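You operate a simulated robot arm through the tools that you are given. There is no shell and no other tool.

The job below is to be done with a simulated two-armed robot. You get a single attempt, and the scene is never put back.

JOB
Blend the cup of lime into the boxed sand and tip it into the mixing tub.
Fine: stir with the mixing stick till no streaks show; put cup, stick and box back. Set down upright: gauge cup.
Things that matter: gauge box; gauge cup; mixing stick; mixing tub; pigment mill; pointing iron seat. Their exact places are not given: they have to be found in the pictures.

It is judged by the outcome, as a careful person would: the job done as asked, and still so three seconds after it is handed in. It fails if anything else is knocked over, pushed out of place, dropped, spilled or broken.

ROBOT AND FRAMES
Two 6-joint arms with two-finger parallel grippers on one trunk, on a base that drives. Base frame: it is fixed to the floor where the robot stands at the start and does not move with it; the origin is under the middle of the robot, x ahead of it, y to its left, z up. Readings come in mm, rad, newtons and seconds.
The left shoulder is at the start at [-105, 177, 734], the right one opposite. With the tool pointing down near the work surface each hand reaches from about 100 to 680 mm from the robot's upright axis, wherever it stands, measured 20 degrees to its own side. Places, roughly: gauge box [-1000, 4000, 750]; gauge cup [-1000, 3750, 750]; mixing stick [-1250, 3500, 1000]; mixing tub [-900, 4300, 800]; pigment mill [-750, 4750, 750]; pointing iron seat [-1200, 3600, 700]. Payload 1.57 kg a hand.
Tool frame (each hand has its own): the origin (TCP) lies between the finger pads and is the grasp point; the fingertips stand 30 mm ahead of it; z points along the fingers, y is the line along which they close. The gripper opens to 80 mm. The fingers are 17 mm wide and 12 mm thick; the gripper's body (40 by 82 mm) begins 80 mm behind the TCP.
Orientation is told as [roll, pitch, yaw] about the base's x, y, z axes, in that order, counted from this pose: with the fingers straight down and closing along the base's y, the tool's x points along the base's -x, its y along +y and its z along -z.

CONTROLS
- The arms move only by the tool step_arm. It takes "left_deltas", "right_deltas" or both (then of equal length, played together; a hand with none holds still); each is one flat list of numbers, 7 for each row, row after row: the finger opening in mm, from 0 to 80, then the shift along the base's x, y, z in units of 50 mm (1.0 is 50 mm), then the turn, a rotation vector about the base's x, y, z in units of 5 degrees (1.0 is 5 degrees). In form: [hand, x, y, z, ax, ay, az, hand, x, y, z, ax, ay, az, ...]. A call has 1 to 20 rows; each row shifts and turns the commanded pose from where the row before left it. A call with a number of a shift or a turn outside -1 to 1 is refused whole. Each row takes 0.2 s and may step no farther than 50 mm and 0.15 rad from the row before; otherwise, or with a gripper value out of range, the whole call is refused. Where a pose cannot be reached the arm comes as near as it can. A force on the tool above 40 N (or 10 N above the force at the start of the call, whichever is more), or a blocked arm, ends the call early, and 0.2 s more pass. The fingers move at their own pace (about 72 mm/s each) and stop on an object; they squeeze with about 22 N. The grip force told is the motor's: it shows also when the fingers shut on nothing. Time passes only in rows, and 0.2 s behind the last, so rows that do not move let the fingers close. The reply holds the time, the measured pose of the TCP, the force on the tool along the base axes, the opening and the grip force, in the units named above and with some noise, with the torque about the TCP (base axes, N m) and any sound that the robot's microphone picked up.
- Cameras (640 x 400 px; columns grow to the right, rows downward): "scene" is now at [50, -3, 1474.5]; the picture's right is [-0.04, -1.00, 0.00], its down [-0.57, 0.02, -0.82] and it looks along [0.82, -0.03, -0.57] (base axes); focal length 264 px, centre (320, 200). "left" rides on the left gripper at [72, 7, -122] in its tool frame; the picture's right is [-0.09, 1.00, 0.00], its down [-0.84, -0.08, -0.54] and it looks along [-0.54, -0.05, 0.84] (tool axes); focal length 238 px, centre (320, 200). "right" rides on the right gripper at [72, -7, -122] in its tool frame; the picture's right is [0.09, 1.00, 0.00], its down [-0.84, 0.08, -0.54] and it looks along [-0.54, 0.05, 0.84] (tool axes); focal length 238 px, centre (320, 200).
- grab_frame(camera): a new picture of that camera. No time passes.
- slide_trunk(by): slides the trunk up (or, below 0, down) by that many mm; the arms and the scene camera ride with it, the base frame stays. It gives what a move gives, with no picture.
- drive_base(legs): drives the robot by 1 to 6 legs, each [ahead, left, turn to the left] in mm, mm and rad, along the robot's own axes; the way and the turn of a leg run together, so that a leg with both is an arc; at most 1500 mm and 3.142 rad a leg. The arms and the cameras ride along, it lands a little off, and it stops where it bumps. It gives what a move gives.
- turn_head(pan, tilt): turns the head with the scene camera to pan (to the left, within 2.496 rad either way) and tilt (down, from -0.506 to 1.204), counted from straight ahead of the robot. It gives what a move gives.
- pixel_to_xyz(camera, pixels): for up to 12 pixels [column, row] of the newest picture of that camera ("zoom" is the newest enlarged one), the place [x, y, z] in the base frame of the surface seen there, good to about 3 mm. No time passes.
- zoom(camera, box): a new picture of the part [left, top, right, bottom] of that camera's present view, enlarged. No time passes.
- hand_in(): hands the job in; it is judged then, once.

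Open the grippers and draw the arms clear of the work before you hand the job in, unless the task says otherwise.

The tools are called after "Request:" by a JSON object that holds its "op" and its "data". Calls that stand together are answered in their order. step_arm: Moves the arms, as the interface text tells. Its arguments: {"type":"object","properties":{"left_deltas":{"type":"array"},"right_deltas":{"type":"array"}},"required":[]} The other tools are called the same way: slide_trunk (by) slides the trunk up or down; drive_base (legs) drives the base; turn_head (pan, tilt) turns the head that bears the scene camera; grab_frame (camera) takes a picture; pixel_to_xyz (camera, pixels) gives the place of the surface under pixels of a picture; zoom (camera, box) takes an enlarged picture of a part of a camera's view; hand_in () hands the job in.

At the start:

```text
t: 0.0
left_tcp_pos: [468.9, 173.3, 1037.7]
left_tcp_rot: [0.001, 0.001, -0.002]
left_ft_force: [0.1, 0.2, 0.1]
left_ft_torque: [0.0, -0.03, 0.02]
left_finger_gap: 79.9
left_gripper_force: 0.0
right_tcp_pos: [519.1, -221.4, 1033.5]
right_tcp_rot: [0.0, 0.0, 0.001]
right_ft_force: [0.1, 0.6, -0.4]
right_ft_torque: [-0.01, -0.03, -0.02]
right_finger_gap: 80.0
right_gripper_force: 0.0
trunk travel left (down, up): [-175.0, 153.0]
robot x, y, heading: [-3.2, -0.6, 0.003]
head pan, tilt: [-0.035, 0.604]
```

scene: 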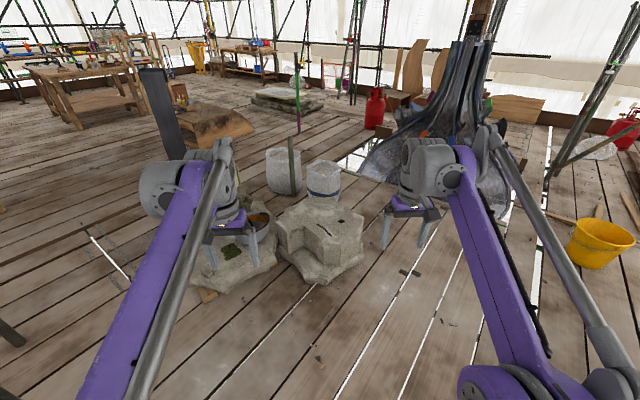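
right: 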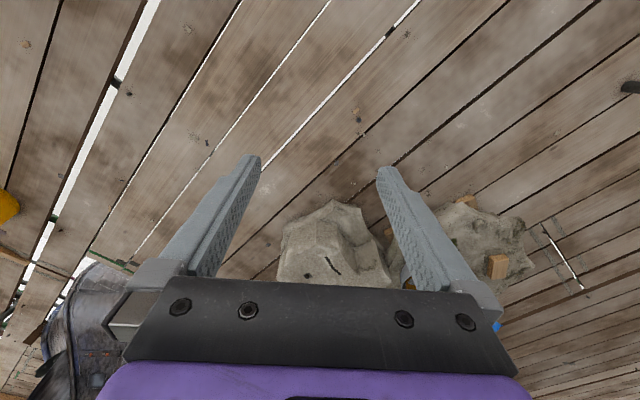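
left: 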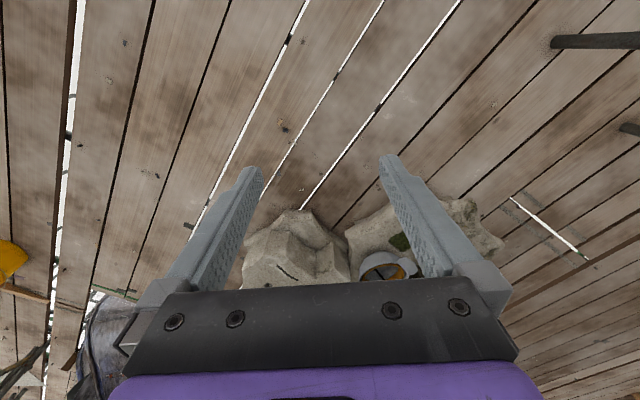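

The first pictures show the floor ahead with stones; the work places are behind-left, near [-1000, 4000]. I turn the head left to look there.

Request:
{"op": "turn_head", "data": {"pan": 1.75, "tilt": 0.3}}

Request:
{"op": "grab_frame", "data": {"camera": "scene"}}

```text
t: 1.8
left_tcp_pos: [468.7, 174.1, 1037.6]
left_tcp_rot: [0.0, 0.0, -0.001]
left_ft_force: [-0.1, -0.2, -0.7]
left_ft_torque: [-0.02, 0.0, 0.04]
left_finger_gap: 79.8
left_gripper_force: 0.0
right_tcp_pos: [519.9, -221.2, 1033.5]
right_tcp_rot: [0.0, 0.0, 0.0]
right_ft_force: [0.3, 1.0, 0.4]
right_ft_torque: [0.02, 0.0, -0.01]
right_finger_gap: 80.1
right_gripper_force: 0.0
trunk travel left (down, up): [-175.0, 153.0]
robot x, y, heading: [-0.5, -2.7, -0.002]
head pan, tilt: [1.751, 0.3]
```

```text
taken
```

scene: 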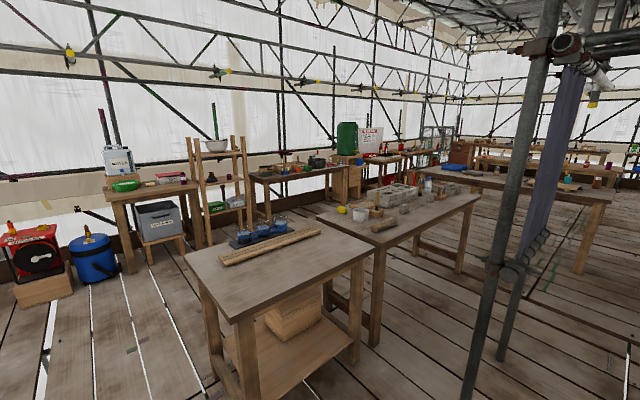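

A near table, a second table behind and shelves farther are seen. I sample places across the picture to map them.

Request:
{"op": "pixel_to_xyz", "data": {"camera": "scene", "pixels": [[243, 316], [190, 258], [285, 222], [372, 248], [368, 262], [318, 220], [420, 196], [480, 198], [470, 380], [300, 170], [340, 210], [385, 225]]}}

Request:
{"op": "zoom", "data": {"camera": "scene", "box": [220, 130, 500, 305]}}

Request:
{"op": "zoom", "data": {"camera": "scene", "box": [80, 110, 360, 285]}}

```text
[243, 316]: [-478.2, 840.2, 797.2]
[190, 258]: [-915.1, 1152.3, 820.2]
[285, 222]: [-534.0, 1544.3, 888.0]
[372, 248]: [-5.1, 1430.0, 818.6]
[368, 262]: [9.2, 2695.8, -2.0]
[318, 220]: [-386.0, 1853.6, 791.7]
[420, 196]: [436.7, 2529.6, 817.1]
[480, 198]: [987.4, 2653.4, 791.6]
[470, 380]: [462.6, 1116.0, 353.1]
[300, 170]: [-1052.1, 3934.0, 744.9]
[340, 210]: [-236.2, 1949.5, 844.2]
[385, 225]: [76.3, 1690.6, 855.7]
```

```text
2.29 times, centred on (360, 218) of scene
```

zoom: 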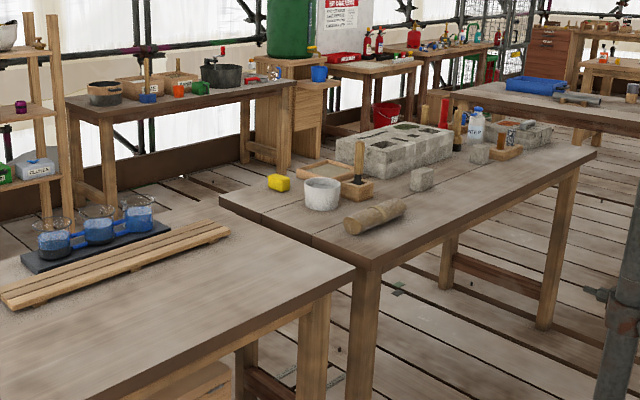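

```text
2.29 times, centred on (220, 198) of scene
```

zoom: 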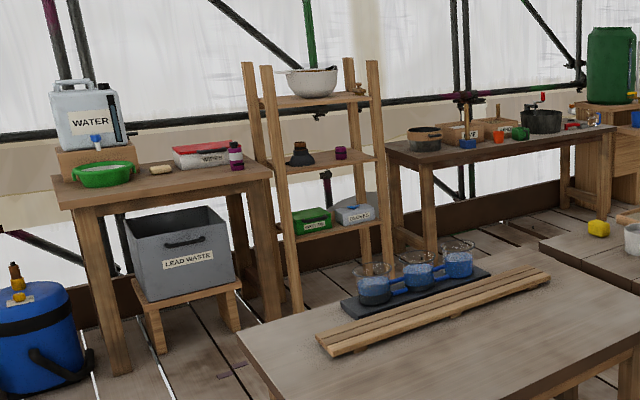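

The job's table looks like the one around [-1050, 3934]. I measure its edge, the objects on it and obstacles on the way.

Request:
{"op": "pixel_to_xyz", "data": {"camera": "scene", "pixels": [[255, 183], [340, 170], [352, 165], [260, 215], [232, 220], [200, 230], [266, 172], [298, 172], [318, 162], [345, 190], [365, 210], [465, 265]]}}

Request:
{"op": "turn_head", "data": {"pan": 2.3, "tilt": 0.4}}

Request:
{"op": "grab_frame", "data": {"camera": "scene"}}

```text
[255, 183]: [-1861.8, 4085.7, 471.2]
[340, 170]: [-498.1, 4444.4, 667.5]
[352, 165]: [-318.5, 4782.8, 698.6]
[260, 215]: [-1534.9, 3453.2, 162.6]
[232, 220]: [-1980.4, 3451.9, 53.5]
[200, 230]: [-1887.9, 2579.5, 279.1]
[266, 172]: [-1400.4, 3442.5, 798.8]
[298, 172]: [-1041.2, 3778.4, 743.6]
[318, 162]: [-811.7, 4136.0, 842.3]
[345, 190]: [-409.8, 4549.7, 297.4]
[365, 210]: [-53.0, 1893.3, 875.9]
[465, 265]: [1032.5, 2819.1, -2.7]
```

```text
t: 2.8
left_tcp_pos: [469.2, 173.1, 1037.1]
left_tcp_rot: [0.0, 0.0, 0.001]
left_ft_force: [-0.1, 0.0, -0.4]
left_ft_torque: [0.0, 0.0, 0.04]
left_finger_gap: 80.2
left_gripper_force: 0.1
right_tcp_pos: [519.0, -221.1, 1033.2]
right_tcp_rot: [0.0, -0.001, 0.0]
right_ft_force: [-0.6, -0.3, -0.5]
right_ft_torque: [0.02, -0.02, 0.0]
right_finger_gap: 80.0
right_gripper_force: 0.0
trunk travel left (down, up): [-175.0, 153.0]
robot x, y, heading: [-0.1, 3.1, -0.004]
head pan, tilt: [2.3, 0.4]
```

```text
taken
```

scene: 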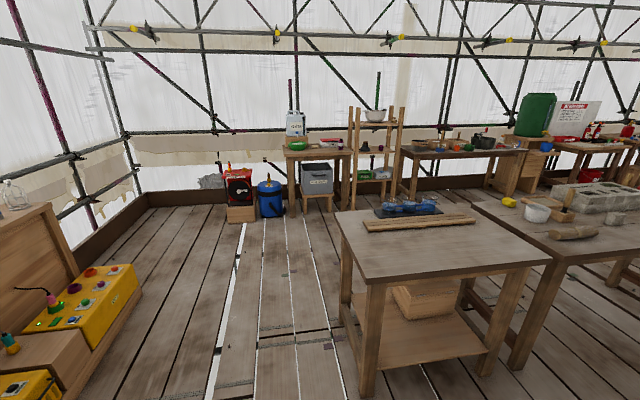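

The near table, the second table and the aisle behind are seen. I measure corners and floor free space for the route.

Request:
{"op": "pixel_to_xyz", "data": {"camera": "scene", "pixels": [[334, 212], [370, 280], [550, 262], [468, 204], [405, 157], [412, 195], [350, 205], [300, 230], [270, 300], [640, 275], [520, 150], [570, 260]]}}

Request:
{"op": "pixel_to_xyz", "data": {"camera": "scene", "pixels": [[345, 390], [270, 390], [365, 395], [345, 300], [440, 196], [455, 190], [240, 215], [286, 150], [350, 152], [490, 185], [320, 215], [230, 380]]}}

Request:
{"op": "zoom", "data": {"camera": "scene", "box": [380, 90, 640, 253]}}

```text
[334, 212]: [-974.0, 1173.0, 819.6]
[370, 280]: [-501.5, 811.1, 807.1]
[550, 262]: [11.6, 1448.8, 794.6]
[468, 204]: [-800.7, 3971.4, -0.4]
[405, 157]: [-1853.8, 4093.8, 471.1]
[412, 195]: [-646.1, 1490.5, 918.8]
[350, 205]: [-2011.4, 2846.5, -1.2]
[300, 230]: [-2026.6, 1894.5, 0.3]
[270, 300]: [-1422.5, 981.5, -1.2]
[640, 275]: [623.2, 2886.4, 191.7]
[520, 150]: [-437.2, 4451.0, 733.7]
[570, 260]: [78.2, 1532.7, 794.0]
```

```text
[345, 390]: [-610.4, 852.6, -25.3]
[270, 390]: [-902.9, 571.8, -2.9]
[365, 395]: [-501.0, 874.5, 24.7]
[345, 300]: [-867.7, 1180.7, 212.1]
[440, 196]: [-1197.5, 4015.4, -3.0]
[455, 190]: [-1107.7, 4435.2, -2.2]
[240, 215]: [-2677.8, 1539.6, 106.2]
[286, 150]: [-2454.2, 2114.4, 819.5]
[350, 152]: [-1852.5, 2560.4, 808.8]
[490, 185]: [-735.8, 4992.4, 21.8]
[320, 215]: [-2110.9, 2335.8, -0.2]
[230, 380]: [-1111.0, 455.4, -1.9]
```

```text
2.45 times, centred on (510, 172) of scene
```

zoom: 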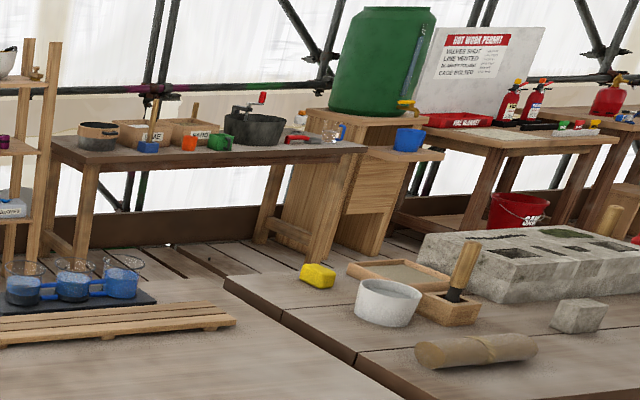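

The table's front edge runs diagonally from about [-1400,3440] to [-440,4450]. Before driving I measure the yellow cabinet and left-hand things near the route.

Request:
{"op": "pixel_to_xyz", "data": {"camera": "scene", "pixels": [[140, 290], [125, 320], [70, 395], [60, 250], [270, 212], [240, 218], [310, 205], [345, 208], [545, 208], [520, 215], [480, 250], [450, 262]]}}

Request:
{"op": "turn_head", "data": {"pan": -2.4, "tilt": 0.6}}

Request:
{"op": "grab_frame", "data": {"camera": "scene"}}

```text
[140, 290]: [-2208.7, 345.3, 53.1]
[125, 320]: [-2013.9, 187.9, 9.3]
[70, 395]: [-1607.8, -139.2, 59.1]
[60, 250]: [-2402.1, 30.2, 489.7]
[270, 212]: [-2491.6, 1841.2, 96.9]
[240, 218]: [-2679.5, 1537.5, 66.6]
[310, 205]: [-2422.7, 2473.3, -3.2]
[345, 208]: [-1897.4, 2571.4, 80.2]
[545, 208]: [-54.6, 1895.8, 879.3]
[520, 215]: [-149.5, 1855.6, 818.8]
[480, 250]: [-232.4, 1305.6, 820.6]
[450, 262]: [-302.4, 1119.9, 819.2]
```

```text
t: 6.5
left_tcp_pos: [469.5, 174.0, 1036.0]
left_tcp_rot: [0.0, -0.001, 0.0]
left_ft_force: [-0.6, -0.3, -0.6]
left_ft_torque: [0.0, 0.0, 0.0]
left_finger_gap: 80.0
left_gripper_force: 0.1
right_tcp_pos: [520.3, -220.8, 1032.6]
right_tcp_rot: [0.0, 0.001, -0.001]
right_ft_force: [-0.7, 0.0, 0.5]
right_ft_torque: [-0.02, -0.02, 0.0]
right_finger_gap: 79.9
right_gripper_force: 0.1
trunk travel left (down, up): [-175.0, 153.0]
robot x, y, heading: [2.6, -1.3, 0.002]
head pan, tilt: [-2.4, 0.6]
```

```text
taken
```

scene: 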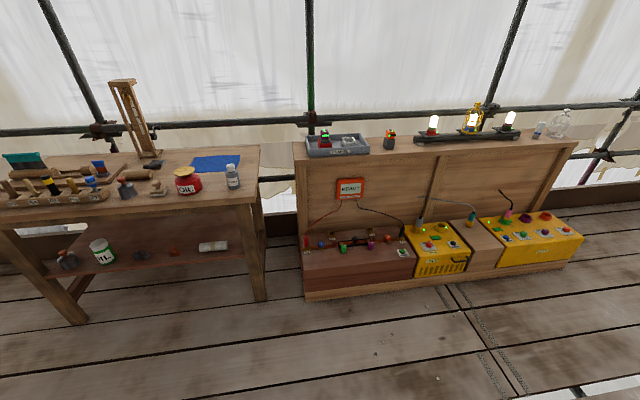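

The route is clear: turn left to heading about 2.75, drive 1500, turn back to 1.7, drive 1400 down the aisle.

Request:
{"op": "drive_base", "data": {"legs": [[0, 0, 2.75], [1500, 0, 0], [0, 0, -1.05], [1300, 0, 0]]}}

Request:
{"op": "turn_head", "data": {"pan": -0.1, "tilt": 0.4}}

Request:
{"op": "grab_frame", "data": {"camera": "scene"}}

```text
t: 29.2
left_tcp_pos: [-1788.5, 2291.0, 1037.7]
left_tcp_rot: [0.0, 0.001, 1.698]
left_ft_force: [-0.7, -0.4, -0.1]
left_ft_torque: [0.02, 0.0, 0.0]
left_finger_gap: 80.1
left_gripper_force: 0.1
right_tcp_pos: [-1402.4, 2390.7, 1032.5]
right_tcp_rot: [-0.001, 0.0, 1.698]
right_ft_force: [-0.1, 0.4, 0.5]
right_ft_torque: [-0.03, 0.02, 0.04]
right_finger_gap: 79.9
right_gripper_force: 0.0
trunk travel left (down, up): [-175.0, 153.0]
robot x, y, heading: [-1555.8, 1848.2, 1.699]
head pan, tilt: [-2.4, 0.6]
```

```text
t: 31.4
left_tcp_pos: [-1789.0, 2290.6, 1038.0]
left_tcp_rot: [0.0, -0.001, 1.698]
left_ft_force: [0.1, 0.4, 0.5]
left_ft_torque: [-0.02, 0.02, 0.03]
left_finger_gap: 80.0
left_gripper_force: 0.0
right_tcp_pos: [-1402.8, 2391.9, 1033.6]
right_tcp_rot: [-0.002, 0.001, 1.699]
right_ft_force: [0.0, 0.3, 0.4]
right_ft_torque: [0.04, 0.0, 0.0]
right_finger_gap: 80.2
right_gripper_force: 0.1
trunk travel left (down, up): [-175.0, 153.0]
robot x, y, heading: [-1550.2, 1849.0, 1.699]
head pan, tilt: [-0.099, 0.4]
```

```text
taken
```

scene: 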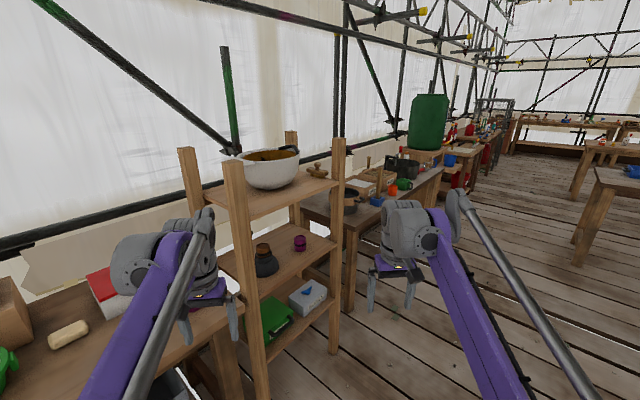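

I'm past the corner; shelf directly ahead-left, work table beyond it. I measure shelf posts and the table's edge.

Request:
{"op": "pixel_to_xyz", "data": {"camera": "scene", "pixels": [[240, 200], [338, 330], [355, 225], [437, 172], [440, 190], [350, 305], [338, 160], [375, 205], [400, 330], [520, 280], [300, 205], [415, 195]]}}

Request:
{"op": "zoom", "data": {"camera": "scene", "box": [300, 110, 500, 235]}}

```text
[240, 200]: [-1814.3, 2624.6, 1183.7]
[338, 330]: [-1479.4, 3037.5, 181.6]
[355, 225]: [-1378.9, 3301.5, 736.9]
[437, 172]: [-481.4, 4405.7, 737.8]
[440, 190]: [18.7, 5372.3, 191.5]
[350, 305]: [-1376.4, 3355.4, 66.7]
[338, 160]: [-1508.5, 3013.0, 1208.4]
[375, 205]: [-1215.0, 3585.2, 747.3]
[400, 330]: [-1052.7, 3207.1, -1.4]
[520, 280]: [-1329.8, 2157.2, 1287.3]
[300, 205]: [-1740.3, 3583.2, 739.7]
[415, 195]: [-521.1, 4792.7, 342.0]
```

```text
3.20 times, centred on (400, 172) of scene
```

zoom: 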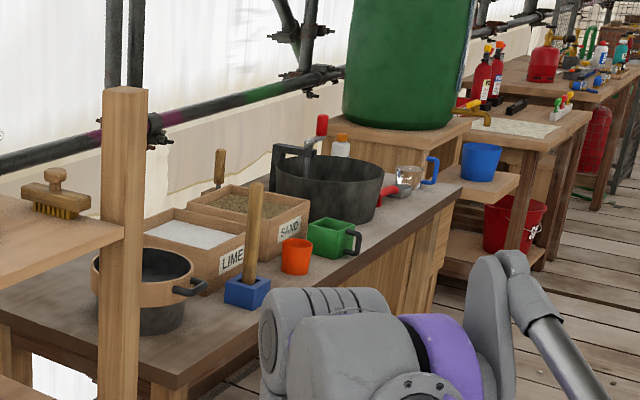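

The zoom shows the work table: LIME and SAND bins, a blue seat with a stick, an orange cup, a green box with handle, a black tub. I raise the trunk for clearance and drive to a stand-off ~900 mm in front of the table, facing it (heading ≈2.46).

Request:
{"op": "slide_trunk", "data": {"by": 120}}

Request:
{"op": "drive_base", "data": {"legs": [[-100, 0, 0], [0, 0, -0.86], [1000, 0, 0], [900, 0, 0], [0, 0, 1.62]]}}

Request:
{"op": "turn_head", "data": {"pan": 0, "tilt": 0.5}}

Request:
{"op": "grab_frame", "data": {"camera": "scene"}}

```text
t: 32.9
left_tcp_pos: [-1788.3, 2289.7, 1158.1]
left_tcp_rot: [0.001, 0.0, 1.697]
left_ft_force: [-0.9, 0.0, -0.7]
left_ft_torque: [-0.01, 0.01, 0.03]
left_finger_gap: 79.9
left_gripper_force: 0.0
right_tcp_pos: [-1403.7, 2390.5, 1152.4]
right_tcp_rot: [0.001, 0.0, 1.698]
right_ft_force: [0.2, 0.5, 0.4]
right_ft_torque: [-0.01, 0.03, -0.01]
right_finger_gap: 79.8
right_gripper_force: 0.2
trunk travel left (down, up): [-295.0, 33.0]
robot x, y, heading: [-1554.4, 1847.0, 1.7]
head pan, tilt: [-0.099, 0.4]
```

```text
t: 49.3
left_tcp_pos: [-737.6, 3322.2, 1157.8]
left_tcp_rot: [0.001, -0.001, 2.454]
left_ft_force: [-0.4, -0.7, 0.8]
left_ft_torque: [-0.04, -0.02, 0.01]
left_finger_gap: 79.8
left_gripper_force: 0.1
right_tcp_pos: [-525.1, 3659.9, 1152.9]
right_tcp_rot: [-0.001, 0.001, 2.455]
right_ft_force: [-0.1, 0.6, -0.8]
right_ft_torque: [-0.02, 0.01, -0.02]
right_finger_gap: 80.1
right_gripper_force: 0.0
trunk travel left (down, up): [-295.0, 33.0]
robot x, y, heading: [-263.5, 3153.1, 2.455]
head pan, tilt: [-0.099, 0.4]
```

```text
t: 50.0
left_tcp_pos: [-737.4, 3322.2, 1157.1]
left_tcp_rot: [0.0, 0.001, 2.454]
left_ft_force: [0.4, -0.4, 0.4]
left_ft_torque: [0.01, 0.0, 0.02]
left_finger_gap: 80.0
left_gripper_force: 0.1
right_tcp_pos: [-525.3, 3659.6, 1151.9]
right_tcp_rot: [-0.001, 0.0, 2.454]
right_ft_force: [0.5, 0.9, 0.4]
right_ft_torque: [0.03, -0.01, 0.02]
right_finger_gap: 80.1
right_gripper_force: 0.1
trunk travel left (down, up): [-295.0, 33.0]
robot x, y, heading: [-263.2, 3156.4, 2.45]
head pan, tilt: [0.0, 0.499]
```

```text
taken
```

scene: 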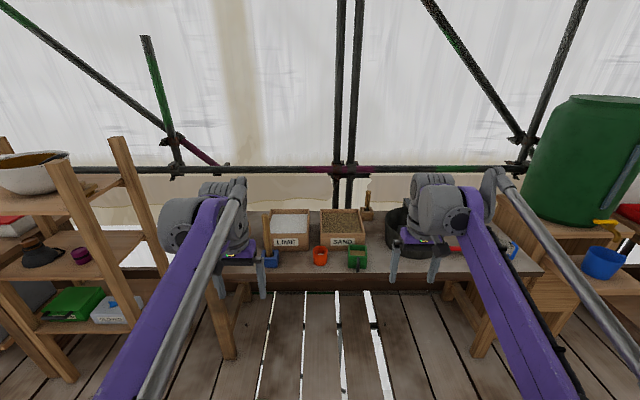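

Facing the table; arms hide parts of it. I zoom on the table middle and measure things.

Request:
{"op": "zoom", "data": {"camera": "scene", "box": [240, 180, 560, 300]}}

Request:
{"op": "pixel_to_xyz", "data": {"camera": "scene", "pixels": [[320, 249], [321, 264], [357, 250], [272, 262], [272, 212], [363, 212], [400, 225], [337, 286], [500, 275], [320, 273], [390, 276], [290, 240]]}}

```text
2.00 times, centred on (400, 240) of scene
```

zoom: 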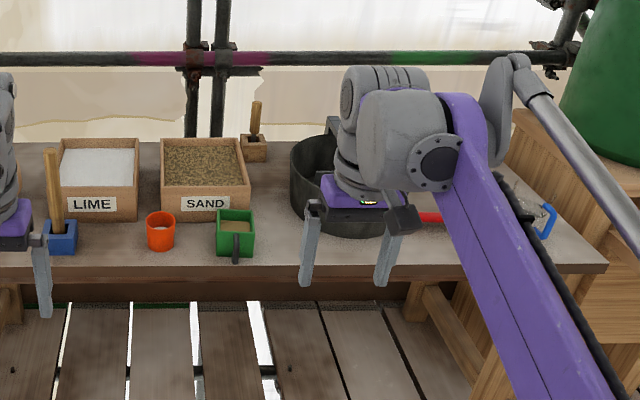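

```text
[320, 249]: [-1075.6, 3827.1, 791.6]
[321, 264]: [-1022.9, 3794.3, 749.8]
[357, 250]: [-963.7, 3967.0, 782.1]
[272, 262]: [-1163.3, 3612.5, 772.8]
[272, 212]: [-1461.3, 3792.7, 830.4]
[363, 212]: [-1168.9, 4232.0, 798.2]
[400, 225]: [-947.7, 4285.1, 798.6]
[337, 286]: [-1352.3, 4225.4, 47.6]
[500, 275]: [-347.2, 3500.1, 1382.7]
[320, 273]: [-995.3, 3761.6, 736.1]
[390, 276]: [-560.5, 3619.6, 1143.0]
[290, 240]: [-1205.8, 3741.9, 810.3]
```

Green box with sand near [-964,3967], orange cup near [-1060,3815], blue seat with stick near [-1163,3612], black tub near [-900,4300]. Table edge is 950 mm ahead; I drive 430 ahead and 120 right, then look down.

Request:
{"op": "drive_base", "data": {"legs": [[430, -120, 0]]}}

Request:
{"op": "turn_head", "data": {"pan": 0, "tilt": 0.85}}

Request:
{"op": "grab_frame", "data": {"camera": "scene"}}

Request:
{"op": "grab_frame", "data": {"camera": "left"}}

Request:
{"op": "grab_frame", "data": {"camera": "right"}}

```text
t: 52.7
left_tcp_pos: [-994.7, 3686.2, 1156.8]
left_tcp_rot: [0.001, 0.0, 2.457]
left_ft_force: [0.1, 0.7, -0.5]
left_ft_torque: [-0.04, 0.0, 0.01]
left_finger_gap: 80.0
left_gripper_force: 0.1
right_tcp_pos: [-783.7, 4024.0, 1152.7]
right_tcp_rot: [0.001, -0.001, 2.458]
right_ft_force: [-0.6, -0.9, -0.1]
right_ft_torque: [0.0, 0.0, 0.0]
right_finger_gap: 79.6
right_gripper_force: 0.1
trunk travel left (down, up): [-295.0, 33.0]
robot x, y, heading: [-521.2, 3522.6, 2.455]
head pan, tilt: [0.0, 0.499]
```

```text
t: 53.5
left_tcp_pos: [-994.9, 3686.0, 1157.6]
left_tcp_rot: [0.0, 0.0, 2.458]
left_ft_force: [-0.2, 0.5, -0.1]
left_ft_torque: [0.01, -0.02, -0.01]
left_finger_gap: 80.0
left_gripper_force: 0.0
right_tcp_pos: [-783.7, 4025.0, 1152.8]
right_tcp_rot: [0.0, 0.0, 2.457]
right_ft_force: [0.9, -0.7, -0.2]
right_ft_torque: [0.0, 0.01, 0.01]
right_finger_gap: 80.2
right_gripper_force: 0.0
trunk travel left (down, up): [-295.0, 33.0]
robot x, y, heading: [-520.0, 3523.1, 2.455]
head pan, tilt: [0.0, 0.85]
```

```text
taken
```

scene: 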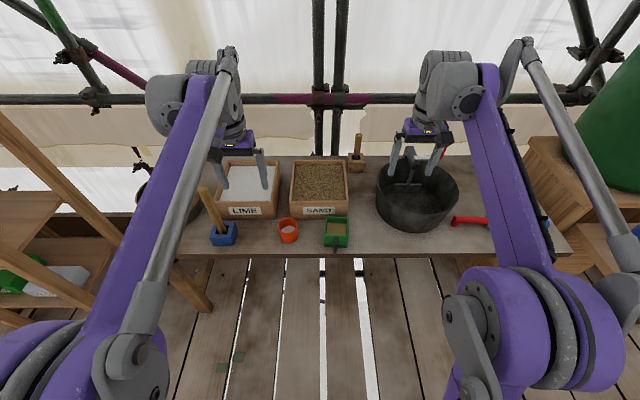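

```text
taken
```

left: 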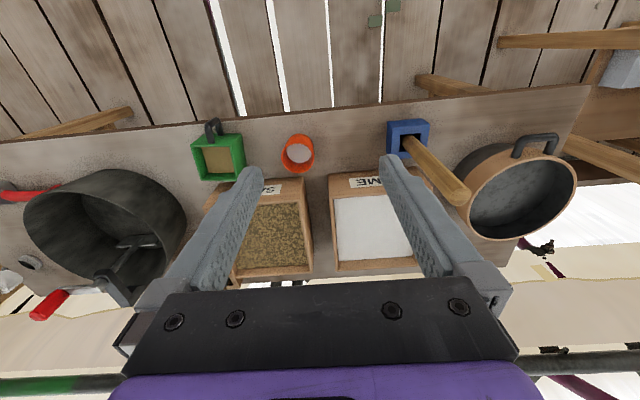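

```text
taken
```

right: 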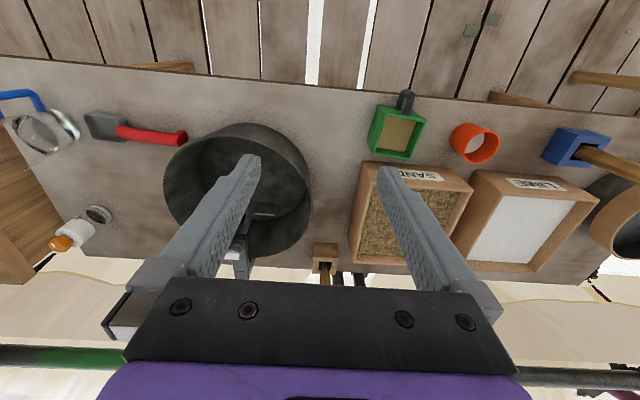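

The pictures show clearly: box (scene 336,232), cup (288,230), seat with leaning stick (222,235), black tub (418,195) with something inside/clamped at its back. I zoom on the tub and things at right, and measure.

Request:
{"op": "zoom", "data": {"camera": "scene", "box": [360, 110, 560, 260]}}

Request:
{"op": "zoom", "data": {"camera": "right", "box": [0, 70, 320, 270]}}

Request:
{"op": "zoom", "data": {"camera": "right", "box": [340, 70, 640, 258]}}

Request:
{"op": "pixel_to_xyz", "data": {"camera": "right", "pixels": [[240, 126], [310, 190], [215, 150], [30, 130], [45, 230], [400, 132], [405, 98], [474, 140], [575, 147], [270, 140], [300, 240], [200, 180]]}}

```text
2.67 times, centred on (460, 185) of scene
```

zoom: 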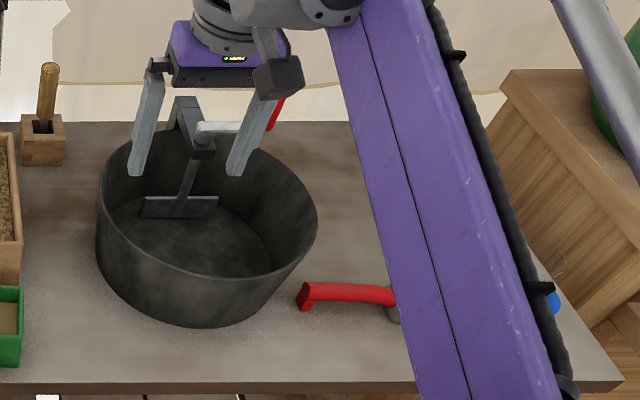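

```text
2.00 times, centred on (160, 170) of right
```

zoom: 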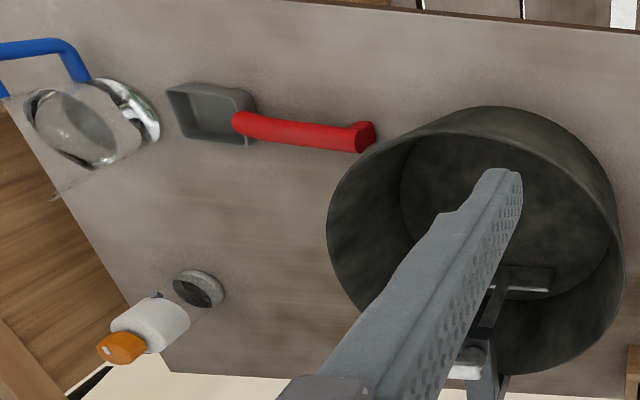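

```text
2.13 times, centred on (490, 164) of right
```

zoom: 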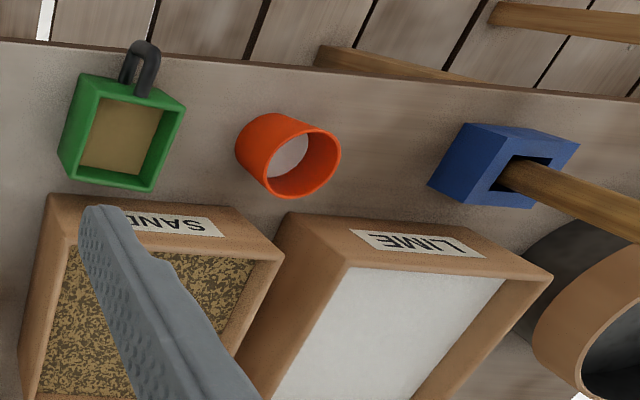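

```text
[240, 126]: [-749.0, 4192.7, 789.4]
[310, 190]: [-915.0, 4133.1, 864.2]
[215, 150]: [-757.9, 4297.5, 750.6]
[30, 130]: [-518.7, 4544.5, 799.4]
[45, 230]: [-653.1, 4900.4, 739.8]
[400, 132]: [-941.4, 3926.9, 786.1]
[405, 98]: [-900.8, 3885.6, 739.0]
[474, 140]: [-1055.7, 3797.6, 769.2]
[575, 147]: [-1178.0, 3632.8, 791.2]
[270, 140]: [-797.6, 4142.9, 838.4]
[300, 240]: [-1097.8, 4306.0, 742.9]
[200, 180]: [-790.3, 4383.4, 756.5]
```

I check the right end of the table for the pigment mill, and measure the stick, by turning the head right.

Request:
{"op": "turn_head", "data": {"pan": -0.6, "tilt": 0.6}}

Request:
{"op": "grab_frame", "data": {"camera": "scene"}}

Request:
{"op": "turn_head", "data": {"pan": 0.4, "tilt": 0.8}}

Request:
{"op": "grab_frame", "data": {"camera": "scene"}}

```text
t: 54.5
left_tcp_pos: [-994.9, 3685.9, 1157.2]
left_tcp_rot: [0.001, 0.001, 2.457]
left_ft_force: [-0.8, -0.4, -0.2]
left_ft_torque: [-0.05, -0.01, 0.01]
left_finger_gap: 80.0
left_gripper_force: 0.0
right_tcp_pos: [-784.3, 4023.9, 1154.2]
right_tcp_rot: [0.0, -0.001, 2.457]
right_ft_force: [0.4, 0.0, -0.6]
right_ft_torque: [-0.01, -0.02, -0.01]
right_finger_gap: 79.8
right_gripper_force: 0.1
trunk travel left (down, up): [-295.0, 33.0]
robot x, y, heading: [-525.0, 3525.8, 2.457]
head pan, tilt: [-0.6, 0.6]
```

```text
taken
```

scene: 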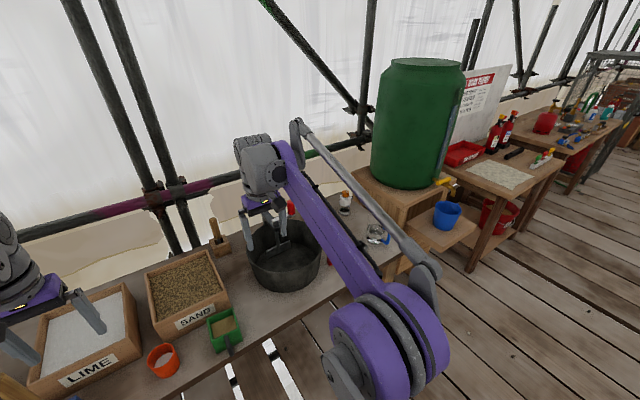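

```text
t: 55.8
left_tcp_pos: [-995.0, 3685.5, 1157.3]
left_tcp_rot: [0.001, -0.001, 2.457]
left_ft_force: [-0.7, -0.8, -0.1]
left_ft_torque: [0.04, -0.05, 0.01]
left_finger_gap: 79.8
left_gripper_force: 0.0
right_tcp_pos: [-784.6, 4025.9, 1152.7]
right_tcp_rot: [-0.001, 0.001, 2.459]
right_ft_force: [-0.3, -0.2, 0.1]
right_ft_torque: [-0.01, -0.02, 0.01]
right_finger_gap: 80.1
right_gripper_force: 0.1
trunk travel left (down, up): [-295.0, 33.0]
robot x, y, heading: [-518.3, 3523.9, 2.459]
head pan, tilt: [0.4, 0.799]
```

```text
taken
```

scene: 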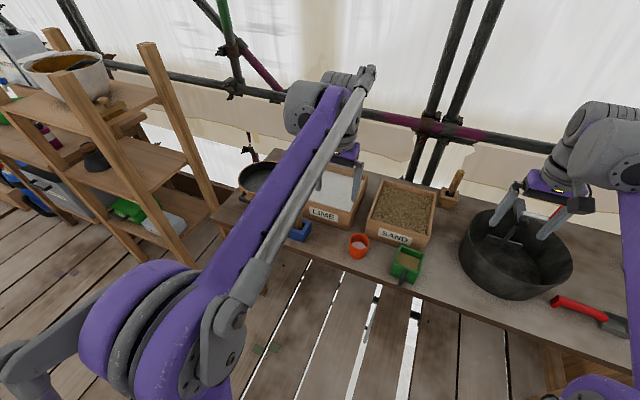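

The black tub with the clamped paddle is the only tub on this table. I'd like to stand closer; I look straight down to see the base's front and clearance to the table edge.

Request:
{"op": "turn_head", "data": {"pan": 0, "tilt": 1.204}}

Request:
{"op": "grab_frame", "data": {"camera": "scene"}}

```text
t: 56.7
left_tcp_pos: [-995.2, 3685.8, 1157.3]
left_tcp_rot: [-0.001, -0.001, 2.459]
left_ft_force: [0.4, -0.3, 0.3]
left_ft_torque: [-0.01, 0.02, 0.0]
left_finger_gap: 80.1
left_gripper_force: 0.1
right_tcp_pos: [-784.2, 4023.0, 1152.2]
right_tcp_rot: [0.001, 0.0, 2.458]
right_ft_force: [0.1, -0.3, -0.5]
right_ft_torque: [0.04, -0.01, 0.02]
right_finger_gap: 80.1
right_gripper_force: 0.0
trunk travel left (down, up): [-295.0, 33.0]
robot x, y, heading: [-522.8, 3518.8, 2.457]
head pan, tilt: [0.0, 1.201]
```

```text
taken
```

scene: 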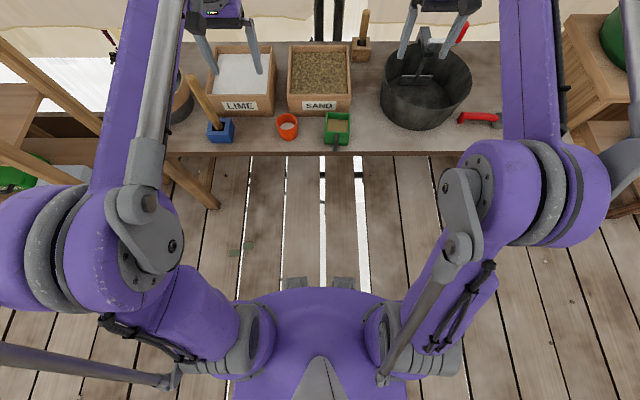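

The base's front pads show at (293,283) and (345,283); I measure them and the table edge below.

Request:
{"op": "pixel_to_xyz", "data": {"camera": "scene", "pixels": [[293, 279], [345, 280], [320, 290], [320, 154], [250, 154], [440, 152], [205, 205], [288, 120], [336, 125], [220, 130], [192, 80], [336, 150]]}}

Request:
{"op": "zoom", "data": {"camera": "scene", "box": [170, 30, 490, 230]}}

```text
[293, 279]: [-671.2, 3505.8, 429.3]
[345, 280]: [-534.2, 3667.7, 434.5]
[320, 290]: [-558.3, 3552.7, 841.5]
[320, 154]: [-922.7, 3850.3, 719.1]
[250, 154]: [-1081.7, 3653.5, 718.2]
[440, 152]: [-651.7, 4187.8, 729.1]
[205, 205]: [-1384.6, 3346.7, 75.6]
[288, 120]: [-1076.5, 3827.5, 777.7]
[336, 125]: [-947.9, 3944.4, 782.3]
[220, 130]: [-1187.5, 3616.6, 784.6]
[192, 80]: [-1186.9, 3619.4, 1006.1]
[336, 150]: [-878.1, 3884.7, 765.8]
```

```text
2.00 times, centred on (330, 130) of scene
```

zoom: 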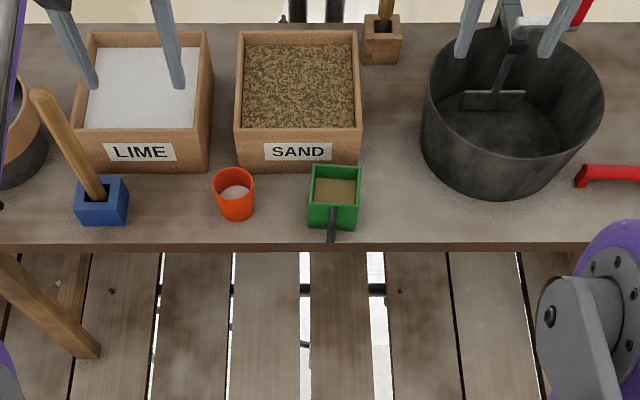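

The base reaches only ~110–130 mm forward, edge is ~518 mm away. I drive 220 mm further.

Request:
{"op": "drive_base", "data": {"legs": [[220, 0, 0]]}}

Request:
{"op": "turn_head", "data": {"pan": 0, "tilt": 1.0}}

Request:
{"op": "grab_frame", "data": {"camera": "scene"}}

Request:
{"op": "grab_frame", "data": {"camera": "left"}}

Request:
{"op": "grab_frame", "data": {"camera": "right"}}

```text
t: 58.4
left_tcp_pos: [-1166.6, 3823.8, 1157.1]
left_tcp_rot: [0.0, 0.0, 2.458]
left_ft_force: [0.2, 0.7, 0.8]
left_ft_torque: [0.01, 0.03, -0.01]
left_finger_gap: 80.0
left_gripper_force: 0.0
right_tcp_pos: [-955.6, 4164.0, 1153.4]
right_tcp_rot: [0.0, 0.0, 2.458]
right_ft_force: [0.4, -0.6, 0.1]
right_ft_torque: [0.02, -0.01, 0.0]
right_finger_gap: 80.2
right_gripper_force: 0.0
trunk travel left (down, up): [-295.0, 33.0]
robot x, y, heading: [-696.8, 3662.4, 2.453]
head pan, tilt: [0.0, 1.201]
```

```text
t: 59.1
left_tcp_pos: [-1165.9, 3825.7, 1157.3]
left_tcp_rot: [-0.001, 0.001, 2.457]
left_ft_force: [-0.6, 0.0, 0.6]
left_ft_torque: [0.01, -0.01, 0.0]
left_finger_gap: 80.1
left_gripper_force: 0.1
right_tcp_pos: [-954.9, 4164.0, 1153.0]
right_tcp_rot: [-0.001, 0.001, 2.457]
right_ft_force: [-0.4, -0.2, -0.3]
right_ft_torque: [0.01, 0.01, 0.01]
right_finger_gap: 80.1
right_gripper_force: 0.0
trunk travel left (down, up): [-295.0, 33.0]
robot x, y, heading: [-693.7, 3663.9, 2.457]
head pan, tilt: [0.0, 1.0]
```

```text
taken
```

scene: 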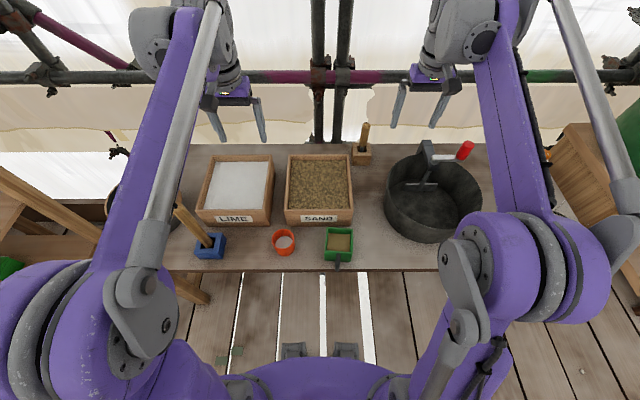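

```text
taken
```

left: 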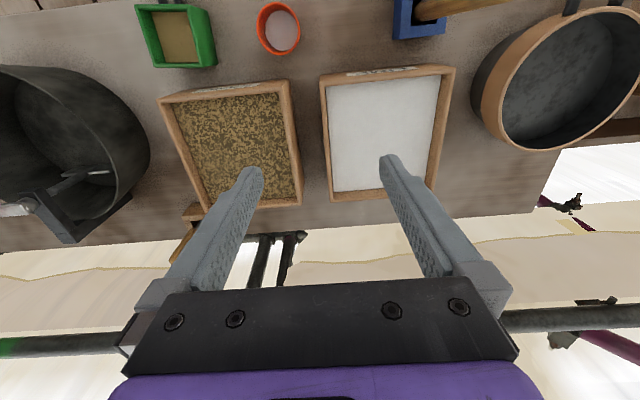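

```text
taken
```

right: 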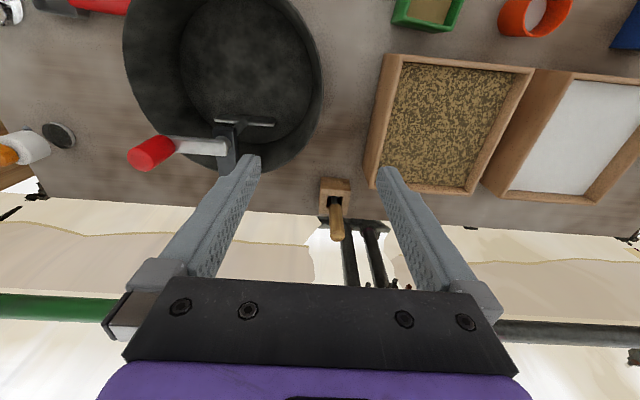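

Well placed. I zoom on cup/box and seat/stick in the scene camera for exact measurements.

Request:
{"op": "zoom", "data": {"camera": "scene", "box": [250, 210, 380, 291]}}

Request:
{"op": "pixel_to_xyz", "data": {"camera": "zoom", "pixels": [[110, 150], [165, 110], [165, 150], [220, 150], [165, 220], [370, 105], [495, 105], [370, 215], [495, 215], [430, 150], [430, 250], [430, 290]]}}

```text
4.92 times, centred on (315, 250) of scene
```

zoom: 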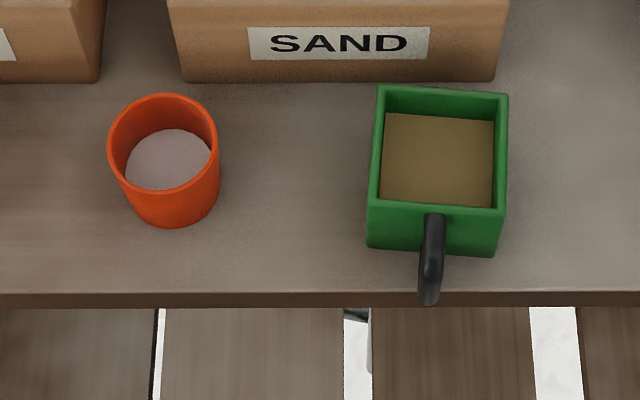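

```text
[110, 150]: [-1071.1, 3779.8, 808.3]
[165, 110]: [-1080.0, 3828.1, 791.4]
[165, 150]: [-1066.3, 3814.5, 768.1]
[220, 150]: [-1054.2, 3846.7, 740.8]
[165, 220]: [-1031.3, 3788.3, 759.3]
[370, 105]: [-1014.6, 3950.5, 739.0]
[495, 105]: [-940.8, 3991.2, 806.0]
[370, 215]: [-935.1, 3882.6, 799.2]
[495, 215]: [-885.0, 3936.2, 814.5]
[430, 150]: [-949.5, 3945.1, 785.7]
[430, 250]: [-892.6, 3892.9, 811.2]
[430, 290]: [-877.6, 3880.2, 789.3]
```

Cup rim z≈808, table z≈741, box ≈84 mm wide (too wide for the gripper), so the handle is the grip. I look closer at the handle, cup rim and stick through zooms of the wrist cameras.

Request:
{"op": "zoom", "data": {"camera": "left", "box": [120, 0, 440, 80]}}

Request:
{"op": "zoom", "data": {"camera": "scene", "box": [310, 222, 370, 277]}}

Request:
{"op": "pixel_to_xyz", "data": {"camera": "zoom", "pixels": [[170, 100], [470, 110], [160, 370], [470, 385], [300, 150], [295, 395], [170, 60], [330, 60], [480, 60], [140, 300], [480, 320], [300, 300]]}}

```text
2.00 times, centred on (280, 40) of left
```

zoom: 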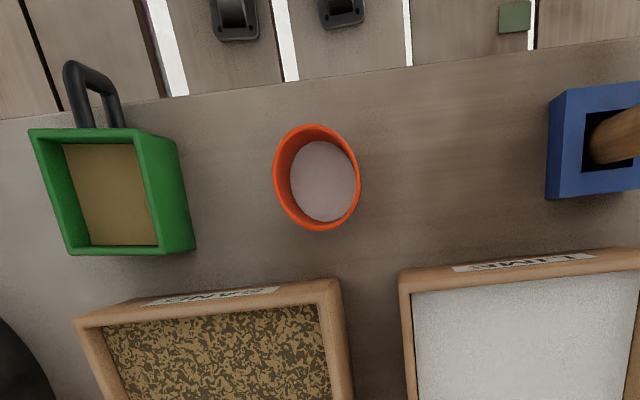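

```text
7.27 times, centred on (340, 250) of scene
```

zoom: 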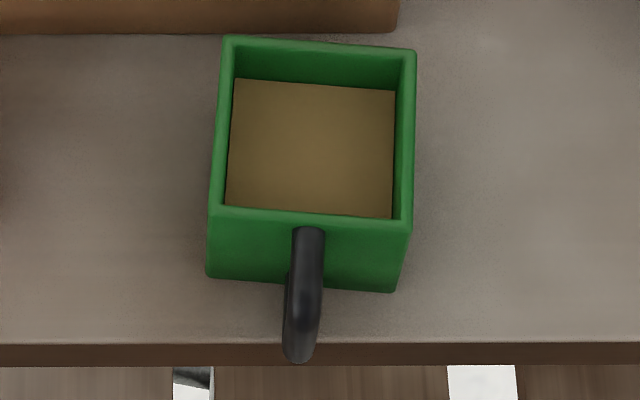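

```text
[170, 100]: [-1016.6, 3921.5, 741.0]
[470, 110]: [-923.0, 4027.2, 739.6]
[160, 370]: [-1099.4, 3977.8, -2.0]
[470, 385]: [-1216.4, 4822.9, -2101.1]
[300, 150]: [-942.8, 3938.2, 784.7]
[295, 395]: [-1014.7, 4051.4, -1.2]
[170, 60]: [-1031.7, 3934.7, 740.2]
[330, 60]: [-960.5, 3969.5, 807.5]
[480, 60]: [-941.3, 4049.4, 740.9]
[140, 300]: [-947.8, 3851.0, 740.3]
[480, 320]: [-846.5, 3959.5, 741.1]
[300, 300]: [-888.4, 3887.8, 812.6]
```

I measure rim corners and handle points more exactly in this zoom.

Request:
{"op": "pixel_to_xyz", "data": {"camera": "zoom", "pixels": [[229, 43], [408, 55], [217, 210], [405, 222], [308, 232], [308, 250], [305, 270], [303, 300], [301, 325], [299, 345], [297, 357], [210, 272]]}}

Request:
{"op": "zoom", "data": {"camera": "scene", "box": [262, 222, 312, 262]}}

Request:
{"op": "pixel_to_xyz", "data": {"camera": "zoom", "pixels": [[130, 120], [410, 130], [275, 80], [280, 250], [275, 180], [290, 300], [275, 110], [200, 100], [350, 110], [180, 220], [370, 230], [280, 262]]}}

```text
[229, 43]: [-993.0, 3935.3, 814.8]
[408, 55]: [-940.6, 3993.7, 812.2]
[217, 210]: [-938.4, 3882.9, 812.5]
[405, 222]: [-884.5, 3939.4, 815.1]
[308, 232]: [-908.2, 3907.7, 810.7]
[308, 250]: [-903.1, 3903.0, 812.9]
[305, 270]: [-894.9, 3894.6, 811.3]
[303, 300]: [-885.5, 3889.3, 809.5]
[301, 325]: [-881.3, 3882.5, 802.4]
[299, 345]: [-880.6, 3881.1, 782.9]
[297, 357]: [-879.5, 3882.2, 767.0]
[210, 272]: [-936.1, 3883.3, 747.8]
```

```text
10.00 times, centred on (287, 242) of scene
```

zoom: 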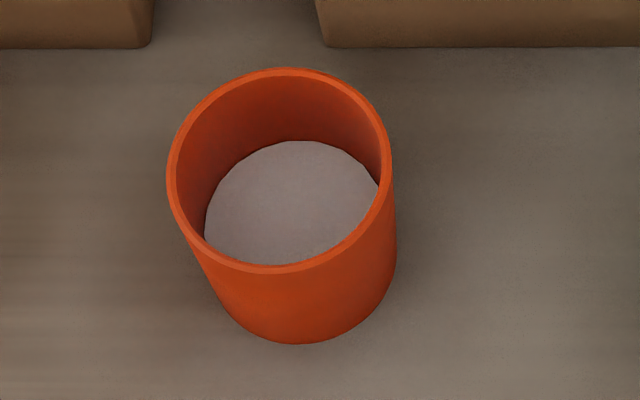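

```text
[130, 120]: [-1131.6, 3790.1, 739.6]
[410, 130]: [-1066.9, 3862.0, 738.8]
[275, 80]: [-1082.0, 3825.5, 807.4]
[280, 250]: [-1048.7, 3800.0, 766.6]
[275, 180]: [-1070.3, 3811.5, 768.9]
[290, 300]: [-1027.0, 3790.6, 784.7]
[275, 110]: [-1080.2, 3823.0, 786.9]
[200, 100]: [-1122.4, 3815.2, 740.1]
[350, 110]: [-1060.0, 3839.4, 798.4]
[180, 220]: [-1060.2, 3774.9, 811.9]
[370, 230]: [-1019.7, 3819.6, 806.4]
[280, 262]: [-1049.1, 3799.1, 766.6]
```

Box centre ≈[-939,3938], rim z≈813, handle points along (0.733,-0.68), its top tube at z≈811 and outer bar near [-883,3885]. Cup centre ≈[-1052,3808.5], Ø≈71. Now the seat and stick.

Request:
{"op": "zoom", "data": {"camera": "scene", "box": [160, 190, 260, 270]}}

Request:
{"op": "pixel_to_xyz", "data": {"camera": "zoom", "pixels": [[105, 90], [100, 100], [130, 130], [200, 230], [270, 300], [310, 355], [240, 350], [400, 280], [415, 340], [350, 300], [260, 420], [390, 400]]}}

Request:
{"op": "zoom", "data": {"camera": "left", "box": [360, 0, 640, 175]}}

```text
5.00 times, centred on (210, 230) of scene
```

zoom: 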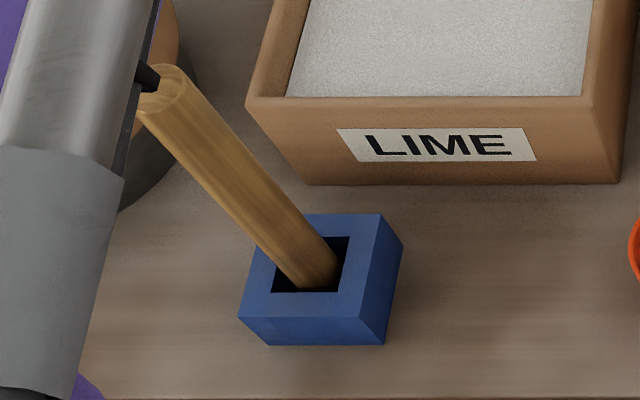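

```text
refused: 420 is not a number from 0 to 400
```

```text
2.29 times, centred on (500, 88) of left
```

zoom: 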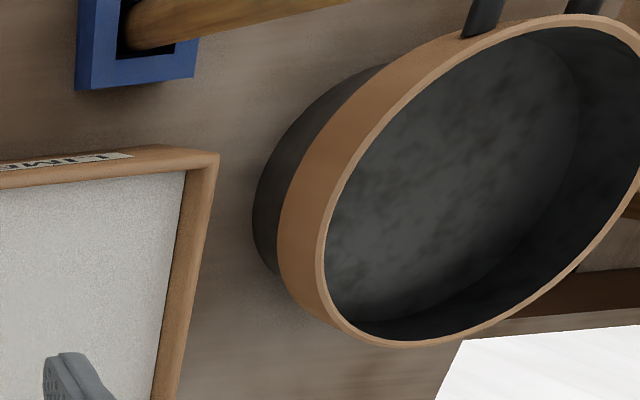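

The stick (zoom, top at (165,85), enters the seat at (315,260)) stands in the blue seat's socket. I re-zoom and measure it.

Request:
{"op": "zoom", "data": {"camera": "scene", "box": [180, 200, 240, 264]}}

Request:
{"op": "pixel_to_xyz", "data": {"camera": "scene", "pixels": [[186, 206], [185, 210], [190, 215], [200, 228], [208, 237], [212, 244], [205, 242], [224, 236], [222, 253], [201, 255], [218, 245], [216, 233]]}}

```text
6.25 times, centred on (210, 232) of scene
```

zoom: 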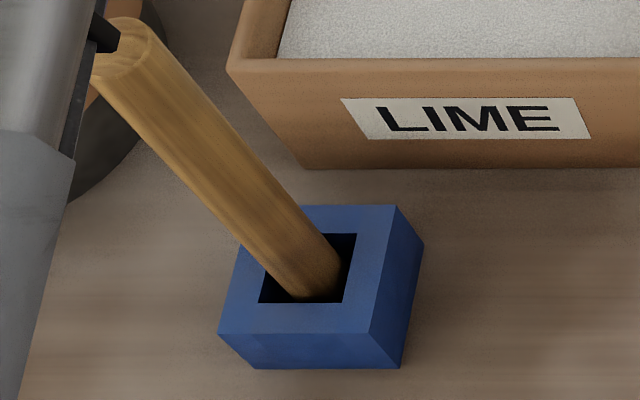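

```text
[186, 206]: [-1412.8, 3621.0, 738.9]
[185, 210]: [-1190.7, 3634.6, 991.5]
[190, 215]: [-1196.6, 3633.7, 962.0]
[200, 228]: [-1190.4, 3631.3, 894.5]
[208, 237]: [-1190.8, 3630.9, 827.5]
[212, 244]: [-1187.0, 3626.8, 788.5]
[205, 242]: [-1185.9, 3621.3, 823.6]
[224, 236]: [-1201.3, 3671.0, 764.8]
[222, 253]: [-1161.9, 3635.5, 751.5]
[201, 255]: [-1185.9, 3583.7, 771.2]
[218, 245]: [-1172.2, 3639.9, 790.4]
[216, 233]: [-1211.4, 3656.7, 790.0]
```

Stick axis ≈[-1194,3635], top z≈1005, seat top ≈790. Before touching anything I dry-run the cup-pour pose with the empty left hand above the box at z≈1000 (yaw −20°), while the right arm moves outward.

Request:
{"op": "step_arm", "data": {"left_deltas": [80, 0.634, 0.346, -0.449, 0, 0, -1, 80, 0.634, 0.346, -0.449, 0, 0, -1, 80, 0.634, 0.346, -0.449, 0, 0, -1, 80, 0.634, 0.346, -0.449, 0, 0, -1, 80, 0.634, 0.346, -0.449, 0, 0, 0, 80, 0.634, 0.346, -0.449, 0, 0, 0, 80, 0.634, 0.346, -0.449, 0, 0, 0], "right_deltas": [80, 0.4, 0.5, 0, 0, 0, 0, 80, 0.4, 0.5, 0, 0, 0, 0, 80, 0.4, 0.5, 0, 0, 0, 0, 80, 0.4, 0.5, 0, 0, 0, 0, 80, 0, 0, 0, 0, 0, 0, 80, 0, 0, 0, 0, 0, 0, 80, 0, 0, 0, 0, 0, 0]}}

Request:
{"op": "grab_frame", "data": {"camera": "scene"}}

```text
t: 60.7
left_tcp_pos: [-944.1, 3948.6, 1000.6]
left_tcp_rot: [0.0, 0.001, 2.106]
left_ft_force: [0.6, -0.2, -0.2]
left_ft_torque: [-0.04, -0.03, -0.01]
left_finger_gap: 80.1
left_gripper_force: 0.1
right_tcp_pos: [-876.4, 4264.5, 1152.6]
right_tcp_rot: [-0.002, -0.001, 2.457]
right_ft_force: [0.6, 0.4, -0.3]
right_ft_torque: [0.0, -0.03, 0.03]
right_finger_gap: 80.1
right_gripper_force: 0.0
trunk travel left (down, up): [-295.0, 33.0]
robot x, y, heading: [-692.7, 3665.1, 2.462]
head pan, tilt: [0.0, 1.0]
```

```text
taken
```

scene: 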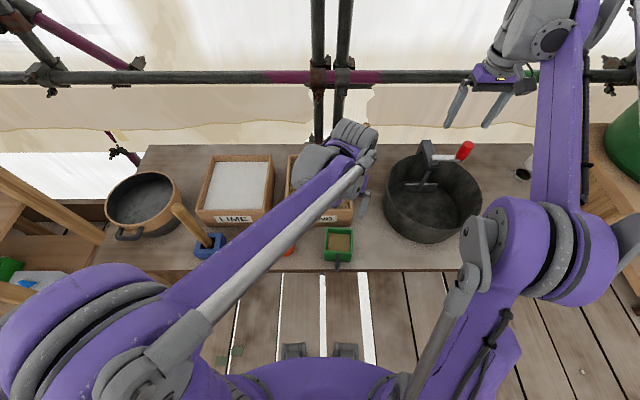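

Pose reached. Now the dry tilt, 20 rows toward 116°, with the TCP held.

Request:
{"op": "step_arm", "data": {"left_deltas": [80, 0, 0, 0, 1.0, 0.594, 0, 80, 0, 0, 0, 1.0, 0.594, 0, 80, 0, 0, 0, 1.0, 0.594, 0, 80, 0, 0, 0, 1.0, 0.594, 0, 80, 0, 0, 0, 1.0, 0.594, 0, 80, 0, 0, 0, 1.0, 0.594, 0, 80, 0, 0, 0, 1.0, 0.594, 0, 80, 0, 0, 0, 1.0, 0.594, 0, 80, 0, 0, 0, 1.0, 0.594, 0, 80, 0, 0, 0, 1.0, 0.594, 0]}}

Request:
{"op": "grab_frame", "data": {"camera": "scene"}}

```text
t: 62.9
left_tcp_pos: [-943.7, 3947.8, 1001.1]
left_tcp_rot: [-0.003, -1.017, 2.109]
left_ft_force: [0.1, 0.0, -0.2]
left_ft_torque: [-0.02, 0.0, 0.0]
left_finger_gap: 80.0
left_gripper_force: 0.0
right_tcp_pos: [-876.4, 4263.9, 1152.0]
right_tcp_rot: [0.001, -0.001, 2.456]
right_ft_force: [-1.2, -0.3, -0.8]
right_ft_torque: [0.0, 0.0, 0.0]
right_finger_gap: 79.9
right_gripper_force: 0.1
trunk travel left (down, up): [-295.0, 33.0]
robot x, y, heading: [-693.1, 3661.3, 2.459]
head pan, tilt: [0.0, 1.0]
```

```text
taken
```

scene: 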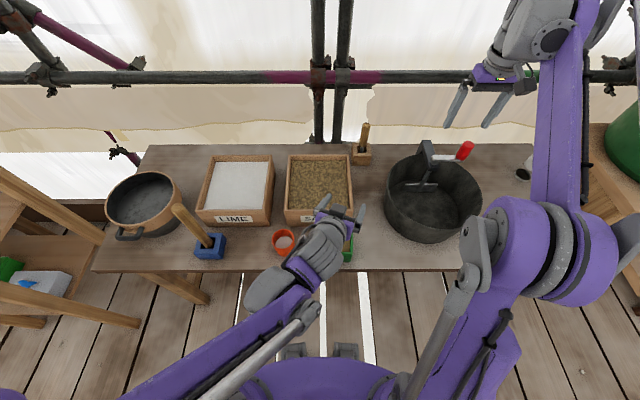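

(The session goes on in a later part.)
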